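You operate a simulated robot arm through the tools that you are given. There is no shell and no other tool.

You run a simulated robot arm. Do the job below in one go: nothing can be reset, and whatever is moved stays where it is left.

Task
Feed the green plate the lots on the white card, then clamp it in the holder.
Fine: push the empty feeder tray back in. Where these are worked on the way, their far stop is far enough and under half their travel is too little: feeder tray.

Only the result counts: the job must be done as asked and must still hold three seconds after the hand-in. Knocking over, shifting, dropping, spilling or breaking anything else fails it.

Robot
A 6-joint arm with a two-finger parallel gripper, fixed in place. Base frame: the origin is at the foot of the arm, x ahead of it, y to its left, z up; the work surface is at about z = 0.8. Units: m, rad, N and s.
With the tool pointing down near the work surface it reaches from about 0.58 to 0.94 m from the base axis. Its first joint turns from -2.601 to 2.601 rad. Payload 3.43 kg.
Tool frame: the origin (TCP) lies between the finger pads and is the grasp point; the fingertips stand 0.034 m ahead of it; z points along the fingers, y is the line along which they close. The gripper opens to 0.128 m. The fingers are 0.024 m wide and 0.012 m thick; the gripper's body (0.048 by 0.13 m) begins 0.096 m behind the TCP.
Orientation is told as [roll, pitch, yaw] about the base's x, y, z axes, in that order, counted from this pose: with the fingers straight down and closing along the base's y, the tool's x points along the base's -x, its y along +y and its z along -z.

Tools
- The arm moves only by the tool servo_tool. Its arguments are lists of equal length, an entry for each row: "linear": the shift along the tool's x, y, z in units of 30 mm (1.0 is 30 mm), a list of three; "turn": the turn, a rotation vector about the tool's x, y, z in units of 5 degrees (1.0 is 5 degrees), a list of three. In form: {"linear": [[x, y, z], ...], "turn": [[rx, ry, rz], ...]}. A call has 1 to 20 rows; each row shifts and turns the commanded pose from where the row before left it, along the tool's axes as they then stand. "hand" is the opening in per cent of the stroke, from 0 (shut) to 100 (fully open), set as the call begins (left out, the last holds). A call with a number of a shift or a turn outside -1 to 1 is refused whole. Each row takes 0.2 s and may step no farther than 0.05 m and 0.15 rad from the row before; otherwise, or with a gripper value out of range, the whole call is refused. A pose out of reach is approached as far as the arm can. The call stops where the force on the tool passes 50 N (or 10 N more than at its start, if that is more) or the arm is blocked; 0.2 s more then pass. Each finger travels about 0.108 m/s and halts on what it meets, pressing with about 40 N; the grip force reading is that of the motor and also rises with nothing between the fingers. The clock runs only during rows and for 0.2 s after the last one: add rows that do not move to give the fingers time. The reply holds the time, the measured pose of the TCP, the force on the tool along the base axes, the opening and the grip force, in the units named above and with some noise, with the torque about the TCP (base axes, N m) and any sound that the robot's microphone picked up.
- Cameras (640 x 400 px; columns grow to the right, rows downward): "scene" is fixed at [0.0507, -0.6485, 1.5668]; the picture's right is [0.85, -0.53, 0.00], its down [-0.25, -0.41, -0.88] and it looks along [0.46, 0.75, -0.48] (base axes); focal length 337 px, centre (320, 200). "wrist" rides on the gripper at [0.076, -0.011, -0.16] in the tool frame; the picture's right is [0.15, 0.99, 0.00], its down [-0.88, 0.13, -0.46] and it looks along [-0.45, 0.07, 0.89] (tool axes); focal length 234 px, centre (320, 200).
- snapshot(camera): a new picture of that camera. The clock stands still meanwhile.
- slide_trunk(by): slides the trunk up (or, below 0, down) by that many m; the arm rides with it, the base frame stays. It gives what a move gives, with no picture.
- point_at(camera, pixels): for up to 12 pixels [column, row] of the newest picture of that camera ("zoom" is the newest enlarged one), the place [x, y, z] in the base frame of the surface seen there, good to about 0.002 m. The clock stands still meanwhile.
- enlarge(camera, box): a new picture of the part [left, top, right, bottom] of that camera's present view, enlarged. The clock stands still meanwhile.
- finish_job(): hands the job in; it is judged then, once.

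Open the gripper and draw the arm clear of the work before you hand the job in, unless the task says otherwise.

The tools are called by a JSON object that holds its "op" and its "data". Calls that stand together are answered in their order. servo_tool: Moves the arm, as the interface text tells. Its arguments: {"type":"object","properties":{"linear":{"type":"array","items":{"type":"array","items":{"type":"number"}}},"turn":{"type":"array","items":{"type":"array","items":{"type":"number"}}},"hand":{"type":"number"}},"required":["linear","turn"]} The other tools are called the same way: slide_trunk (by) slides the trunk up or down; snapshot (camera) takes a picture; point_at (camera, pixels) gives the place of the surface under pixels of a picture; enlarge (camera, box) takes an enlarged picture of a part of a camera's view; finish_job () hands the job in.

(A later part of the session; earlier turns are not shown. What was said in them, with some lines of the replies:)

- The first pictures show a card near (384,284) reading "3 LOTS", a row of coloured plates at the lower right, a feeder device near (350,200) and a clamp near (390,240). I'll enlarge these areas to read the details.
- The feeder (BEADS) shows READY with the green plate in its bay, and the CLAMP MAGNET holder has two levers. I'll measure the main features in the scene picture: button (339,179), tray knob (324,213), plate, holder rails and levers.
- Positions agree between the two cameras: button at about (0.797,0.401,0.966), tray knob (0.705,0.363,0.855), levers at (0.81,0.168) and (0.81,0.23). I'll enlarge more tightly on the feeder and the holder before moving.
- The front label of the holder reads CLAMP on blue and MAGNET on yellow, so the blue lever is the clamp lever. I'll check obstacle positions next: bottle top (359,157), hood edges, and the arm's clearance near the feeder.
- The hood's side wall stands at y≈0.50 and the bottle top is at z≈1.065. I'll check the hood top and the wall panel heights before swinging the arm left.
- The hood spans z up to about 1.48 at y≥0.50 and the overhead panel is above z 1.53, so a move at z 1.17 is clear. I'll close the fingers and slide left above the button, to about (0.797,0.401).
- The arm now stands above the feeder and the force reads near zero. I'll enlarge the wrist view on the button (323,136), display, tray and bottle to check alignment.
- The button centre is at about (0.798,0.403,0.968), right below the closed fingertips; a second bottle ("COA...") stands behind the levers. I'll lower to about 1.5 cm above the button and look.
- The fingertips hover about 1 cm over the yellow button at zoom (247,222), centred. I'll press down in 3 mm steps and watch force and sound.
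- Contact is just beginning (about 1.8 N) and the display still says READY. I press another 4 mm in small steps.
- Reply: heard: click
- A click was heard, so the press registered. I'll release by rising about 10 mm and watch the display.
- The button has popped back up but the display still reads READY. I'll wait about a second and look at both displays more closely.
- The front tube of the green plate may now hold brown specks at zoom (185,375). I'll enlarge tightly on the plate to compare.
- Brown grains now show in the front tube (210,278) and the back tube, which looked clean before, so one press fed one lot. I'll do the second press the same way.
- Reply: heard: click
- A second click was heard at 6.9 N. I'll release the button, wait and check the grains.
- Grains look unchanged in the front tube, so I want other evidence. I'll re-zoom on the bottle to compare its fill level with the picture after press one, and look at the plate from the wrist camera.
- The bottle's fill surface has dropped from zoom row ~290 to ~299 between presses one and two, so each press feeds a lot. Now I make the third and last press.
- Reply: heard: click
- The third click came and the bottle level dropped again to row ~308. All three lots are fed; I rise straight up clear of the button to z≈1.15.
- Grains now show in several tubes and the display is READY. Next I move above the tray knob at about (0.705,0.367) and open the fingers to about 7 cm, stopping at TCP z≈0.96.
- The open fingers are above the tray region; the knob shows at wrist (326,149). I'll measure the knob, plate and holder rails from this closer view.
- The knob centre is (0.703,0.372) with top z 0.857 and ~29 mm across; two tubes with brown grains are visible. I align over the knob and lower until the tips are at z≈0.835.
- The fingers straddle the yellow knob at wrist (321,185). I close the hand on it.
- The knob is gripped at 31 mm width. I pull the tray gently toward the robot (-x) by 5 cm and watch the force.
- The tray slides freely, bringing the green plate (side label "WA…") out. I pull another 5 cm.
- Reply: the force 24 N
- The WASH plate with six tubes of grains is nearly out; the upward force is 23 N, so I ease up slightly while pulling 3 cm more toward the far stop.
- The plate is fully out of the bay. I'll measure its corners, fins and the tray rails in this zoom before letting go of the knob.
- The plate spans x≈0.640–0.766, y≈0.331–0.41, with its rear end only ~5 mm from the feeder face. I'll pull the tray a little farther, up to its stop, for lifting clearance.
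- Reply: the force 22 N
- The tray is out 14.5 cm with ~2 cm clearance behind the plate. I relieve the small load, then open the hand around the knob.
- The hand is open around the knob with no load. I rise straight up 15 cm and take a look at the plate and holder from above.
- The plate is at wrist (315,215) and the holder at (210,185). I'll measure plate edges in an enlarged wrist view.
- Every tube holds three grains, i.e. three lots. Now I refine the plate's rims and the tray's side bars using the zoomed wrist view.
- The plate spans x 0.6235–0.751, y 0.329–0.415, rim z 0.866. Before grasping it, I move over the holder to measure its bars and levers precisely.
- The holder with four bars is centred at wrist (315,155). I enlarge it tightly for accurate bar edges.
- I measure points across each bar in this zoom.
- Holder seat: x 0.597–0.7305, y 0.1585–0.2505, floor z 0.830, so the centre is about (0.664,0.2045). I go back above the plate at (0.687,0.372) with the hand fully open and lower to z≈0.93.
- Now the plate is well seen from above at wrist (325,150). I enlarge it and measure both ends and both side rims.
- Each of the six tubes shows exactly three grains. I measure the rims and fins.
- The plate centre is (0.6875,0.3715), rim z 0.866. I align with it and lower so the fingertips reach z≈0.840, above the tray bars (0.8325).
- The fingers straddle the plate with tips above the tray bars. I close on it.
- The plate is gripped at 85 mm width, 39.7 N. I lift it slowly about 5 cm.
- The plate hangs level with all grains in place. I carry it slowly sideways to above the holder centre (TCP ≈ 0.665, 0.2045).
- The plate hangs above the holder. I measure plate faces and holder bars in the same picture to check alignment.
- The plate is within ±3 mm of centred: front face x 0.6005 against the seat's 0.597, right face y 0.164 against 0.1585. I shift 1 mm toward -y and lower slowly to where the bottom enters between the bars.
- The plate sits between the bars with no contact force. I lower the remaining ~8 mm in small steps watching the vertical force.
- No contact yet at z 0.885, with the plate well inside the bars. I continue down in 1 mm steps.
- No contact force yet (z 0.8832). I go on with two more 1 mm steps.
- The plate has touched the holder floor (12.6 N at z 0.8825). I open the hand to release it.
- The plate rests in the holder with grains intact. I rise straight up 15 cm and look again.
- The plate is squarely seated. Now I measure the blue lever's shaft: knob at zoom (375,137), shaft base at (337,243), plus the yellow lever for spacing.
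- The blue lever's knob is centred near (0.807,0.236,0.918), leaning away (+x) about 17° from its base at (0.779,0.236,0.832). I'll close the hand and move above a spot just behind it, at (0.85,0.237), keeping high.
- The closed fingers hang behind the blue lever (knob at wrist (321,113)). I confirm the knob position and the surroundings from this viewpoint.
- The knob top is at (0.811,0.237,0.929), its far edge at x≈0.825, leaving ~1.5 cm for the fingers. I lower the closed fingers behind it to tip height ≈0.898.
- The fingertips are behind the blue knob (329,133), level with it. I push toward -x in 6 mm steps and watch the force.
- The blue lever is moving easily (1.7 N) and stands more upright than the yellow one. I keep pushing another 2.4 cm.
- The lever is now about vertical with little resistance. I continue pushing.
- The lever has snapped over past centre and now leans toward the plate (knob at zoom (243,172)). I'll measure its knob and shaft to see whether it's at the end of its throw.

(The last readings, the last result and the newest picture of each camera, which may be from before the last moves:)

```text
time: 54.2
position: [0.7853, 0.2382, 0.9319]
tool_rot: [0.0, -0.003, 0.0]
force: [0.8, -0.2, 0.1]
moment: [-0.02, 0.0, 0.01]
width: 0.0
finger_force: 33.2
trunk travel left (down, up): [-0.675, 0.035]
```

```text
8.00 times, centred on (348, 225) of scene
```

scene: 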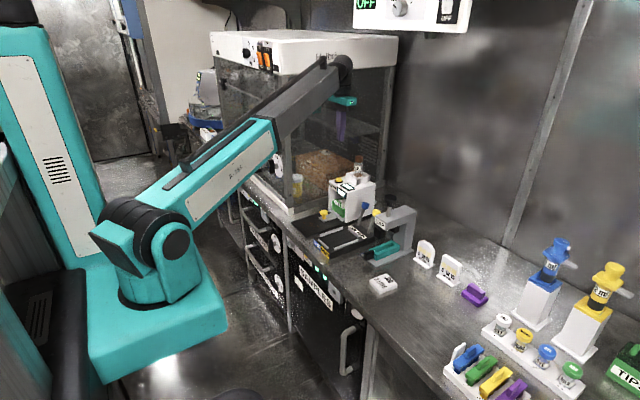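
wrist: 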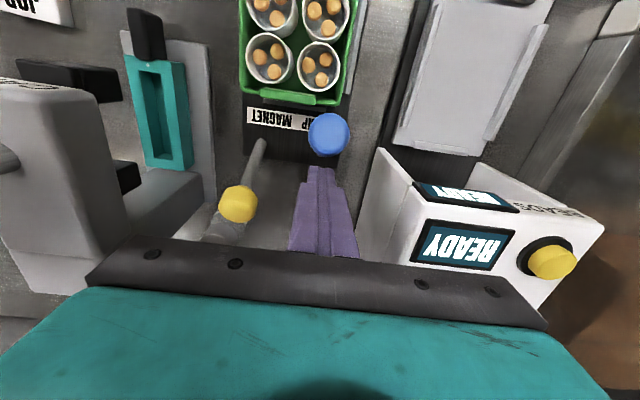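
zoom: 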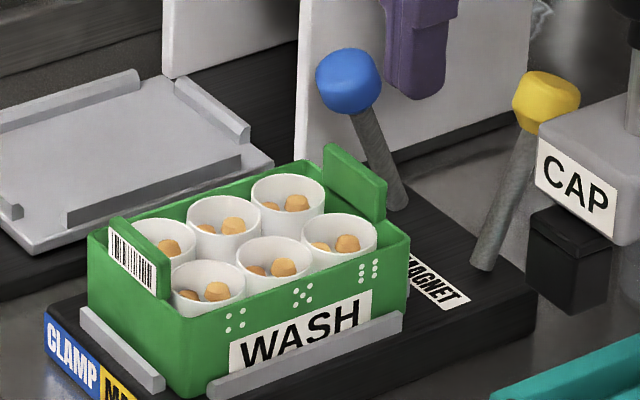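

The lever now leans about -20°, the mirror image of its starting +19°, so it seems at its end. I nudge it gently to confirm it is firm against its stop.

{"op": "servo_tool", "data": {"linear": [[0.2, 0, 0], [0.2, 0, 0], [0.1, 0, 0], [0.07, 0, 0]], "turn": [[0, 0, 0], [0, 0, 0], [0, 0, 0], [0, 0, 0]], "hand": 0}}

{"op": "enlarge", "data": {"camera": "scene", "box": [318, 200, 378, 250]}}

```text
time: 55.2
position: [0.772, 0.2374, 0.9312]
tool_rot: [0.0, -0.008, 0.0]
force: [16.0, 0.7, 5.7]
moment: [0.04, -0.2, -0.03]
width: 0.0
finger_force: 33.0
trunk travel left (down, up): [-0.675, 0.035]
```

```text
8.00 times, centred on (348, 225) of scene
```

zoom: 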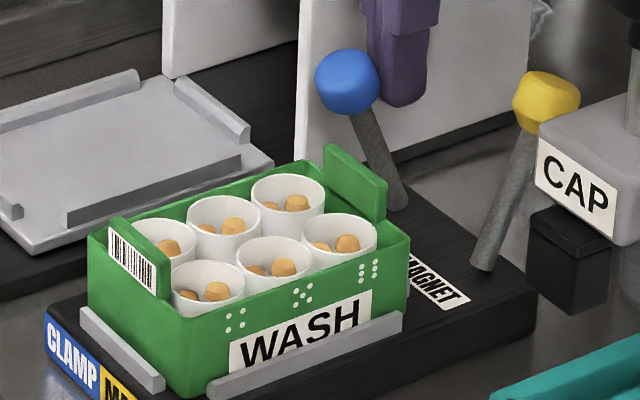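

The lever is firm (16 N with no motion), so the clamp is fully thrown. I back off, rise, and go over to the tray knob at (0.557,0.372), opening the hand to about 7 cm on the way.

{"op": "servo_tool", "data": {"linear": [[-0.5, 0, 0], [0, 0, -0.8], [0, 0, -0.8], [0, 0, -0.8], [0, 0, -0.8], [0, 0, -0.8], [0.852, 0.5, 0], [0.852, 0.5, 0], [0.852, 0.5, 0], [0.852, 0.5, 0], [0.852, 0.5, 0], [0.852, 0.5, 0], [0.852, 0.5, 0], [0.852, 0.5, 0], [0.852, 0.5, 0], [0, 0, 0], [0, 0, 0]], "turn": [[0, 0, 0], [0, 0, 0], [0, 0, 0], [0, 0, 0], [0, 0, 0], [0, 0, 0], [0, 0, 0], [0, 0, 0], [0, 0, 0], [0, 0, 0], [0, 0, 0], [0, 0, 0], [0, 0, 0], [0, 0, 0], [0, 0, 0], [0, 0, 0], [0, 0, 0]], "hand": 0}}

{"op": "servo_tool", "data": {"linear": [[0, 0, 0], [0, 0, 0]], "turn": [[0, 0, 0], [0, 0, 0]], "hand": 55}}

{"op": "snapshot", "data": {"camera": "wrist"}}

{"op": "snapshot", "data": {"camera": "scene"}}

```text
time: 58.8
position: [0.5533, 0.3711, 1.0528]
tool_rot: [0.0, -0.004, 0.0]
force: [0.8, 0.6, 0.4]
moment: [-0.03, 0.0, -0.03]
width: 0.0
finger_force: 33.4
trunk travel left (down, up): [-0.675, 0.035]
```

```text
time: 59.4
position: [0.5546, 0.3726, 1.0525]
tool_rot: [0.0, -0.004, 0.001]
force: [-1.3, -0.2, -0.5]
moment: [0.03, 0.01, -0.04]
width: 0.0705
finger_force: 0.1
trunk travel left (down, up): [-0.675, 0.035]
```

```text
taken
```

wrist: 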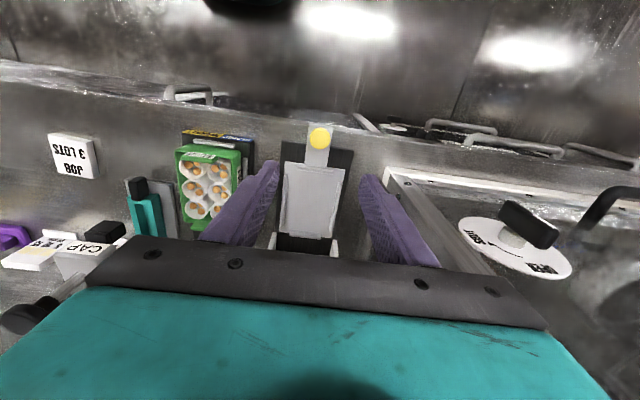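

```text
taken
```

scene: 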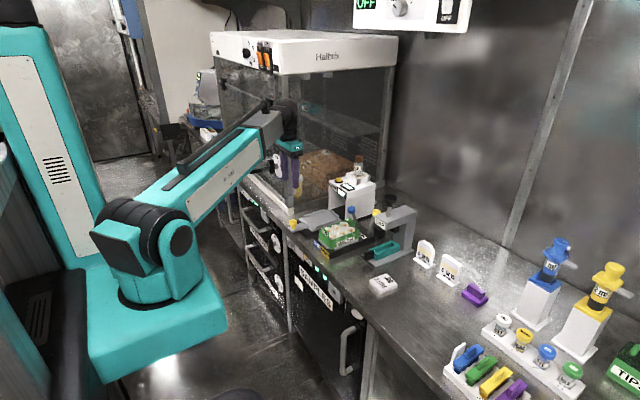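

The hand is open above the knob (wrist (320,138)). I lower it around the knob to z≈0.870.

{"op": "servo_tool", "data": {"linear": [[-0.07, 0, 0.5], [0, 0, 1], [0, 0, 1], [0, 0, 1], [0, 0, 1], [0, 0, 1], [0, 0, 0.5], [0, 0, 0]], "turn": [[0, 0, 0], [0, 0, 0], [0, 0, 0], [0, 0, 0], [0, 0, 0], [0, 0, 0], [0, 0, 0], [0, 0, 0]], "hand": 55}}

{"op": "enlarge", "data": {"camera": "scene", "box": [280, 160, 380, 250]}}

```text
time: 61.2
position: [0.5583, 0.3714, 0.8724]
tool_rot: [-0.001, -0.005, 0.0]
force: [-0.1, -0.4, 0.3]
moment: [0.01, 0.0, 0.01]
width: 0.0703
finger_force: 0.1
trunk travel left (down, up): [-0.675, 0.035]
```

```text
4.44 times, centred on (330, 205) of scene
```

zoom: 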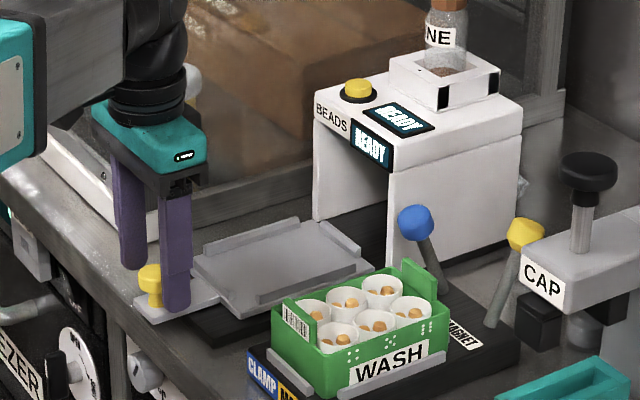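

The fingers straddle the knob again. I close the hand on it.

{"op": "servo_tool", "data": {"linear": [[0, 0, 0], [0, 0, 0], [0, 0, 0], [0, 0, 0]], "turn": [[0, 0, 0], [0, 0, 0], [0, 0, 0], [0, 0, 0]], "hand": 0}}

```text
time: 62.2
position: [0.5576, 0.3718, 0.8731]
tool_rot: [0.0, -0.005, 0.0]
force: [-0.3, 3.7, -0.8]
moment: [0.16, -0.1, 0.02]
width: 0.0312
finger_force: 44.8
trunk travel left (down, up): [-0.675, 0.035]
```

The knob is held at 31 mm. I push the empty tray in by about 13 cm in steps, keeping clear of the stop for now.

{"op": "servo_tool", "data": {"linear": [[-0.15, 0, 0], [-0.3, 0, 0], [-0.3, 0, 0], [-0.3, 0, 0], [-0.3, 0, 0], [-0.3, 0, 0], [-0.3, 0, 0], [-0.15, 0, 0]], "turn": [[0, 0, 0], [0, 0, 0], [0, 0, 0], [0, 0, 0], [0, 0, 0], [0, 0, 0], [0, 0, 0], [0, 0, 0]], "hand": 0}}

{"op": "enlarge", "data": {"camera": "scene", "box": [290, 160, 390, 250]}}

```text
time: 64.0
position: [0.6201, 0.3726, 0.8727]
tool_rot: [0.001, -0.005, -0.001]
force: [-1.4, -2.4, 11.4]
moment: [-0.15, 0.85, 0.06]
width: 0.0312
finger_force: 45.6
trunk travel left (down, up): [-0.675, 0.035]
```

```text
4.44 times, centred on (340, 205) of scene
```

zoom: 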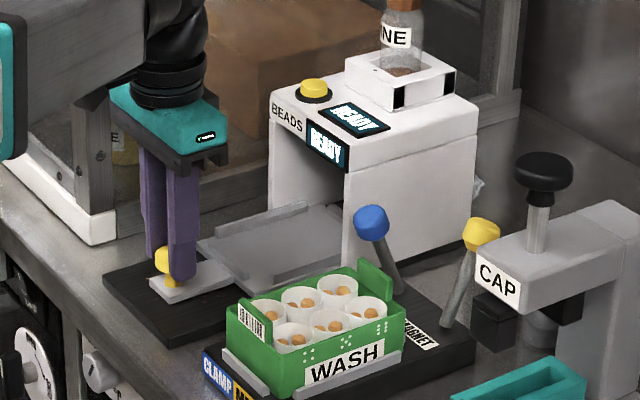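

The tray is moving in smoothly (knob at x 0.620, vertical load 11 N). I ease up a little and push another 7 cm.

{"op": "servo_tool", "data": {"linear": [[-0.15, 0, -0.01], [-0.3, 0, -0.005], [-0.3, 0, 0], [-0.3, 0, 0], [-0.3, 0, 0], [-0.3, 0, 0], [-0.3, 0, 0], [-0.25, 0, 0], [-0.15, 0, 0]], "turn": [[0, 0, 0], [0, 0, 0], [0, 0, 0], [0, 0, 0], [0, 0, 0], [0, 0, 0], [0, 0, 0], [0, 0, 0], [0, 0, 0]], "hand": 0}}

{"op": "enlarge", "data": {"camera": "scene", "box": [290, 160, 390, 250]}}

```text
time: 66.0
position: [0.6889, 0.3721, 0.8732]
tool_rot: [0.0, -0.005, 0.001]
force: [-0.5, -1.3, 6.2]
moment: [-0.04, -0.11, -0.06]
width: 0.031
finger_force: 45.2
trunk travel left (down, up): [-0.675, 0.035]
```

```text
4.44 times, centred on (340, 205) of scene
```

zoom: 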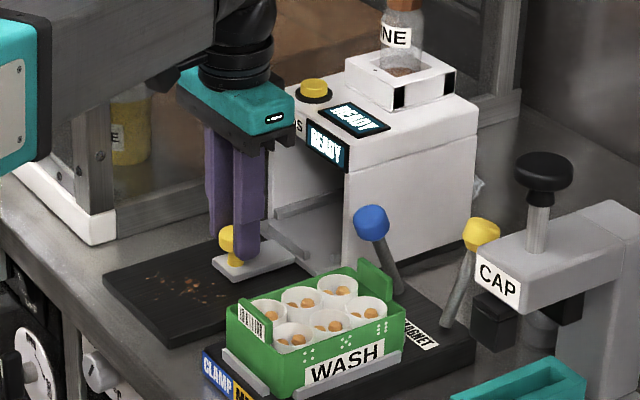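

The knob is at x 0.689; its starting place was 0.7025. I push the last ~14 mm in small steps.

{"op": "servo_tool", "data": {"linear": [[-0.15, 0, 0], [-0.15, 0, 0], [-0.1, 0, 0], [-0.05, 0, 0]], "turn": [[0, 0, 0], [0, 0, 0], [0, 0, 0], [0, 0, 0]], "hand": 0}}

{"op": "enlarge", "data": {"camera": "scene", "box": [290, 160, 390, 250]}}

```text
time: 67.0
position: [0.7036, 0.3713, 0.8722]
tool_rot: [0.001, -0.004, 0.001]
force: [-1.9, -1.7, 3.6]
moment: [-0.06, -0.26, -0.02]
width: 0.0312
finger_force: 44.9
trunk travel left (down, up): [-0.675, 0.035]
```

```text
4.44 times, centred on (340, 205) of scene
```

zoom: 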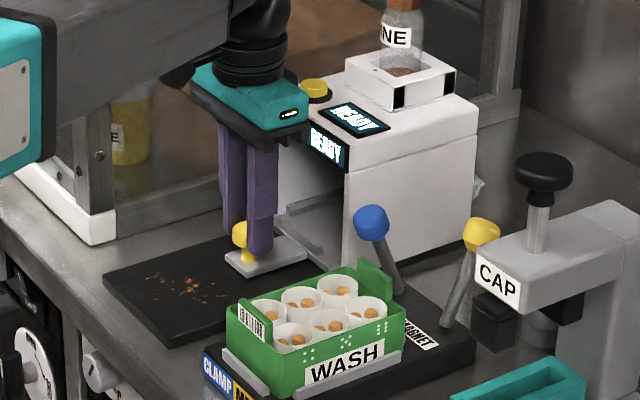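

The tray is back to its original place (0.7036), like the starting picture. I try 2 mm more to feel for the stop.

{"op": "servo_tool", "data": {"linear": [[-0.04, 0, 0], [-0.03, 0, 0]], "turn": [[0, 0, 0], [0, 0, 0]], "hand": 0}}

```text
time: 67.6
position: [0.7049, 0.3708, 0.8719]
tool_rot: [-0.002, -0.003, -0.002]
force: [-13.3, -4.8, -3.3]
moment: [-0.1, -0.46, 0.02]
width: 0.0311
finger_force: 44.8
trunk travel left (down, up): [-0.675, 0.035]
```

The force of 13 N shows the inner stop is reached. I relax 1 mm and open the hand.

{"op": "servo_tool", "data": {"linear": [[0.035, 0, 0], [0, 0, 0]], "turn": [[0, 0, 0], [0, 0, 0]], "hand": 0}}

{"op": "servo_tool", "data": {"linear": [[0, 0, 0], [0, 0, 0], [0, 0, 0]], "turn": [[0, 0, 0], [0, 0, 0], [0, 0, 0]], "hand": 55}}

```text
time: 68.2
position: [0.7042, 0.3726, 0.8723]
tool_rot: [-0.003, -0.001, 0.001]
force: [-14.0, -5.1, -8.8]
moment: [-0.05, 0.93, -0.01]
width: 0.0311
finger_force: 44.3
trunk travel left (down, up): [-0.675, 0.035]
```

```text
time: 69.0
position: [0.7059, 0.3733, 0.8733]
tool_rot: [0.001, -0.004, 0.001]
force: [0.0, -0.1, 0.4]
moment: [-0.01, -0.01, 0.03]
width: 0.0703
finger_force: 0.1
trunk travel left (down, up): [-0.675, 0.035]
```

The hand is open and unloaded. I rise 18 cm straight up and check the whole scene.

{"op": "servo_tool", "data": {"linear": [[0, 0, -0.4], [0, 0, -0.8], [0, 0, -1], [0, 0, -1], [0, 0, -1], [0, 0, -1], [0, 0, -0.8], [0, 0, 0]], "turn": [[0, 0, 0], [0, 0, 0], [0, 0, 0], [0, 0, 0], [0, 0, 0], [0, 0, 0], [0, 0, 0], [0, 0, 0]], "hand": 55}}

{"op": "enlarge", "data": {"camera": "scene", "box": [290, 150, 410, 250]}}

{"op": "snapshot", "data": {"camera": "wrist"}}

{"op": "snapshot", "data": {"camera": "scene"}}

```text
time: 70.8
position: [0.7019, 0.3715, 1.052]
tool_rot: [0.001, -0.002, 0.001]
force: [-1.2, -0.2, 0.5]
moment: [-0.01, -0.01, 0.02]
width: 0.0703
finger_force: 0.1
trunk travel left (down, up): [-0.675, 0.035]
```

```text
4.00 times, centred on (350, 200) of scene
```

zoom: 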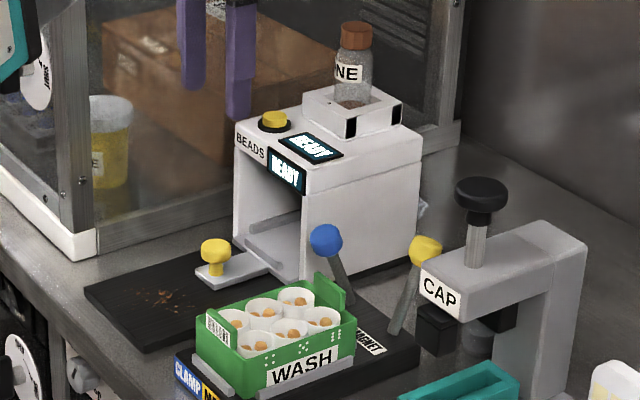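

```text
taken
```

wrist: 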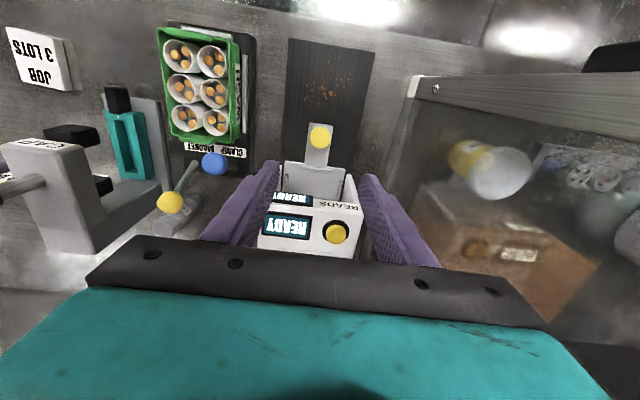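

```text
taken
```

scene: 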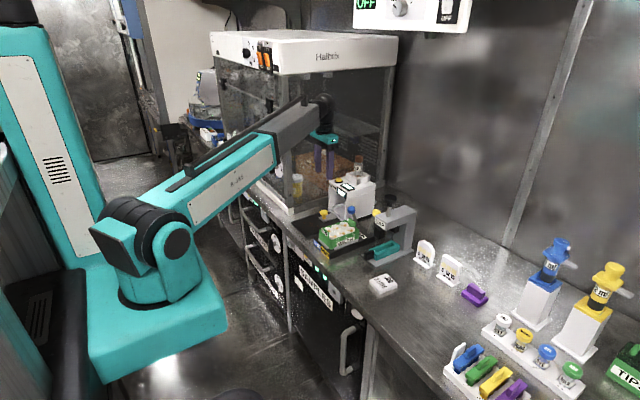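

All looks right: plate clamped with grains in all tubes, blue lever thrown, tray home, bottle and button as before. I enlarge the plate once more from the wrist and then draw the arm clear, up and to the right.

{"op": "enlarge", "data": {"camera": "wrist", "box": [140, 10, 280, 220]}}

{"op": "servo_tool", "data": {"linear": [[0, 0, -0.8], [0, 0, -1], [0, 0, -1], [0, 0, -0.6], [-0.1, -0.95, 0], [-0.1, -0.95, 0], [-0.1, -0.95, 0], [-0.1, -0.95, 0], [-0.1, -0.95, 0], [-0.1, -0.95, 0], [-0.1, -0.95, 0], [-0.1, -0.95, 0], [-0.1, -0.95, 0], [-0.1, -0.95, 0], [-0.1, -0.95, 0], [-0.1, -0.95, 0], [0, 0, 0], [0, 0, 0]], "turn": [[0, 0, 0], [0, 0, 0], [0, 0, 0], [0, 0, 0], [0, 0, 0], [0, 0, 0], [0, 0, 0], [0, 0, 0], [0, 0, 0], [0, 0, 0], [0, 0, 0], [0, 0, 0], [0, 0, 0], [0, 0, 0], [0, 0, 0], [0, 0, 0], [0, 0, 0], [0, 0, 0]], "hand": 100}}

{"op": "enlarge", "data": {"camera": "scene", "box": [290, 150, 410, 250]}}

{"op": "snapshot", "data": {"camera": "wrist"}}

```text
1.90 times, centred on (210, 115) of wrist
```

zoom: 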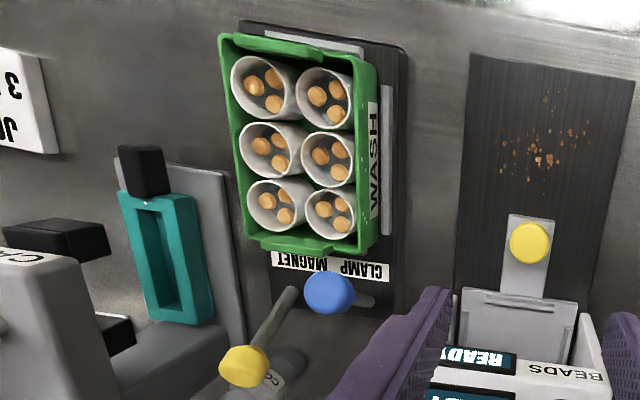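

```text
time: 72.9
position: [0.7185, 0.2274, 1.1558]
tool_rot: [0.001, -0.01, -0.003]
force: [3.7, -2.5, -5.1]
moment: [0.54, 0.25, 0.28]
width: 0.1281
finger_force: 0.1
trunk travel left (down, up): [-0.675, 0.035]
stopped in row 10: the force on the tool passed its limit at 53 N (the readings are from after the stop); the commanded pose is now the measured one
```

```text
4.00 times, centred on (350, 200) of scene
```

zoom: 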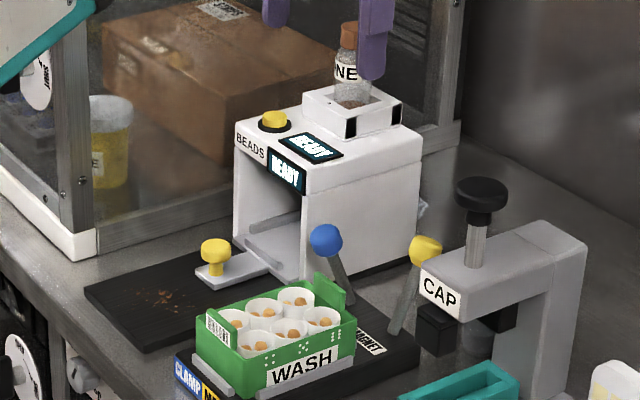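

```text
taken
```

wrist: 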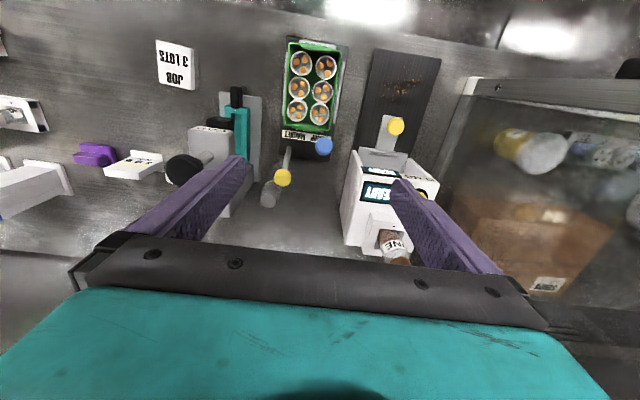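

The move stopped with a 53 N force event at (0.7185,0.2274,1.1558), high above the work. I look at the scene to see whether the arm touched anything.

{"op": "snapshot", "data": {"camera": "scene"}}

{"op": "enlarge", "data": {"camera": "scene", "box": [270, 0, 480, 190]}}

{"op": "servo_tool", "data": {"linear": [[0, 0, 0]], "turn": [[0, 0, 0]]}}

```text
taken
```

scene: 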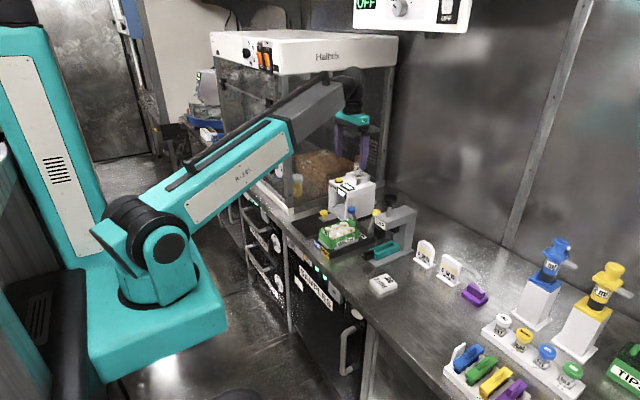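

```text
2.11 times, centred on (375, 95) of scene
```

zoom: 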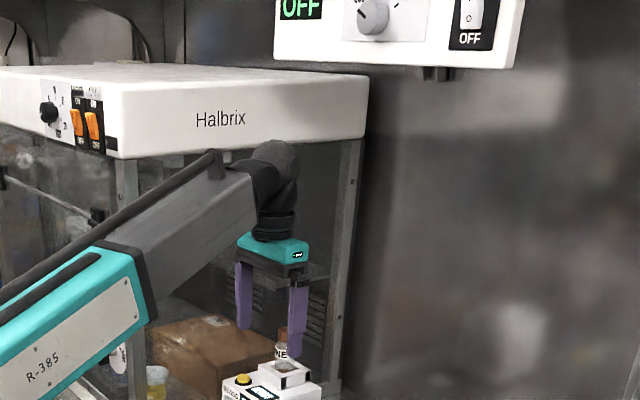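

```text
time: 73.3
position: [0.7191, 0.2278, 1.1543]
tool_rot: [0.003, -0.01, -0.003]
force: [5.9, -1.4, -7.0]
moment: [0.52, 0.27, 0.3]
width: 0.1283
finger_force: 0.1
trunk travel left (down, up): [-0.675, 0.035]
```

A small steady load remains (about 9 N, pushing +x and down), so the wrist may be touching something overhead. I measure the panel's lower edge and the wrist top.

{"op": "point_at", "data": {"camera": "scene", "pixels": [[358, 22], [357, 10], [375, 24], [440, 33], [418, 36], [350, 70], [358, 72], [362, 85], [340, 80], [352, 105], [335, 78], [350, 120]]}}

{"op": "enlarge", "data": {"camera": "scene", "box": [320, 50, 400, 140]}}

```text
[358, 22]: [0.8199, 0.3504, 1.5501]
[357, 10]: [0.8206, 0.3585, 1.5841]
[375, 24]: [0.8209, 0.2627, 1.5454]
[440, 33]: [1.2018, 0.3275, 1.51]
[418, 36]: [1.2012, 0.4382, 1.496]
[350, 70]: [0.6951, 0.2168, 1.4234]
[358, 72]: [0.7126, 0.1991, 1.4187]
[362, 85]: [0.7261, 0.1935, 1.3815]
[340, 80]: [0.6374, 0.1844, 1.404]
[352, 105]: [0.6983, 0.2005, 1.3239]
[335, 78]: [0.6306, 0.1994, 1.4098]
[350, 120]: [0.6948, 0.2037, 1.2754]
```

```text
4.44 times, centred on (360, 95) of scene
```

zoom: 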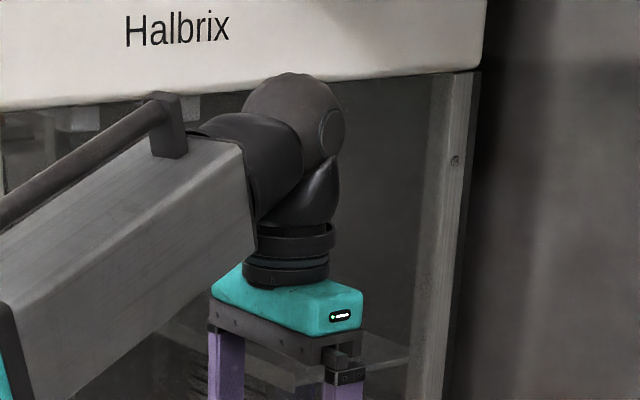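

Nothing is near the hand: the wrist top is at z≈1.43, the panel bottom at 1.54 and x 0.82, and the load has the same direction as the reading at the very start, so it comes from the arm's own fold-in at short radius and height. I move outward (+x) and slightly down to relieve it.

{"op": "servo_tool", "data": {"linear": [[-0.3, 0, 0.1], [-0.4, 0, 0.1], [-0.4, 0, 0.1], [-0.4, 0, 0.1], [-0.4, 0, 0], [0, 0, 0]], "turn": [[0, 0, 0], [0, 0, 0], [0, 0, 0], [0, 0, 0], [0, 0, 0], [0, 0, 0]], "hand": 100}}

{"op": "enlarge", "data": {"camera": "scene", "box": [290, 130, 430, 250]}}

```text
time: 74.7
position: [0.7764, 0.2267, 1.142]
tool_rot: [0.005, -0.008, -0.004]
force: [0.1, 0.5, -0.4]
moment: [0.0, -0.02, -0.02]
width: 0.1281
finger_force: 0.0
trunk travel left (down, up): [-0.675, 0.035]
```

```text
3.33 times, centred on (360, 190) of scene
```

zoom: 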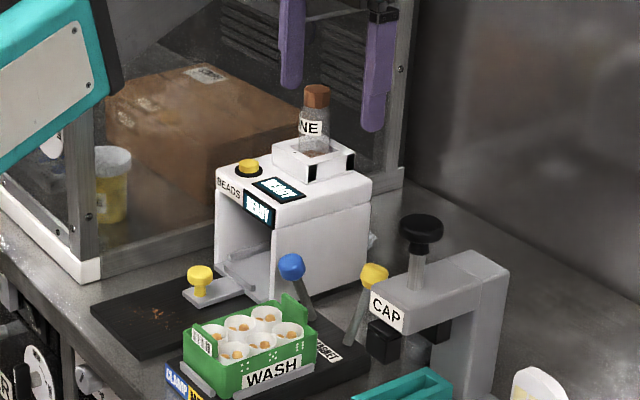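

The load is gone, confirming it was the arm's own fold-in, and nothing in the scene has shifted. I move on out to about (0.85,0.08,1.14), away from the feeder and holder.

{"op": "servo_tool", "data": {"linear": [[-0.39, -0.7, 0], [-0.39, -0.8, 0], [-0.39, -0.8, 0], [-0.39, -0.8, 0], [-0.39, -0.8, 0], [-0.39, -0.8, 0], [0, 0, 0], [0, 0, 0]], "turn": [[0, 0, 0], [0, 0, 0], [0, 0, 0], [0, 0, 0], [0, 0, 0], [0, 0, 0], [0, 0, 0], [0, 0, 0]], "hand": 100}}

{"op": "snapshot", "data": {"camera": "scene"}}

{"op": "snapshot", "data": {"camera": "wrist"}}

{"op": "enlarge", "data": {"camera": "scene", "box": [310, 160, 400, 250]}}

```text
time: 76.5
position: [0.8467, 0.084, 1.1421]
tool_rot: [0.003, -0.009, -0.003]
force: [-0.3, -0.3, 0.3]
moment: [0.01, -0.05, 0.0]
width: 0.1281
finger_force: 0.0
trunk travel left (down, up): [-0.675, 0.035]
```

```text
taken
```

scene: 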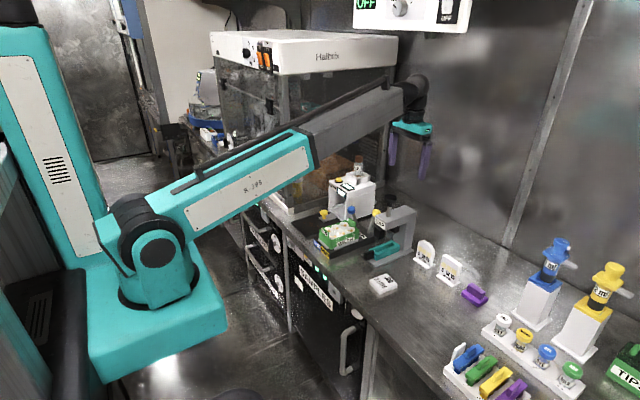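

```text
taken
```

wrist: 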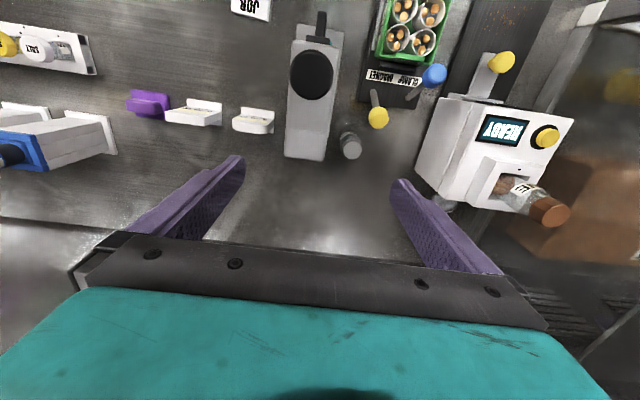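

```text
4.44 times, centred on (355, 205) of scene
```

zoom: 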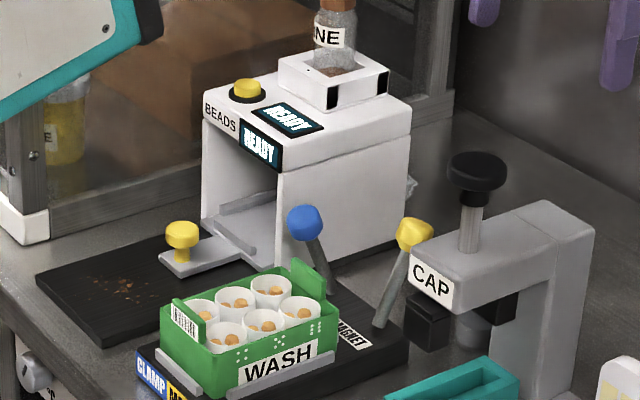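

The final pictures show the green plate seated in the holder with three grains per tube. The blue clamp lever is thrown, the tray is home, everything else is in place, and the open hand is clear. I hand the job in.

{"op": "finish_job", "data": {}}

```text
The job is handed in.
```

The job is handed in: the green plate was fed three lots, as the white card says, and is clamped in the holder. I don't have the judge's result.

- **Feeding:** I pressed the feeder button three times. The bottle level dropped each time, and each of the six tubes shows three grains.
- **Clamping:** The plate sits between the holder's four bars. The blue lever, marked CLAMP, is thrown to its end and held firm when I pushed on it.
- **Tray:** The empty feeder tray is pushed back in to its inner stop.
- **Force stop:** While I was drawing the arm clear, one move stopped when the force passed its limit, at 53 N. The pictures showed nothing near the hand, and the load went away when I moved outward. I take it to be the arm folding in on itself at short reach. Nothing in the scene had shifted.

The gripper is open and the arm is parked clear of the work.
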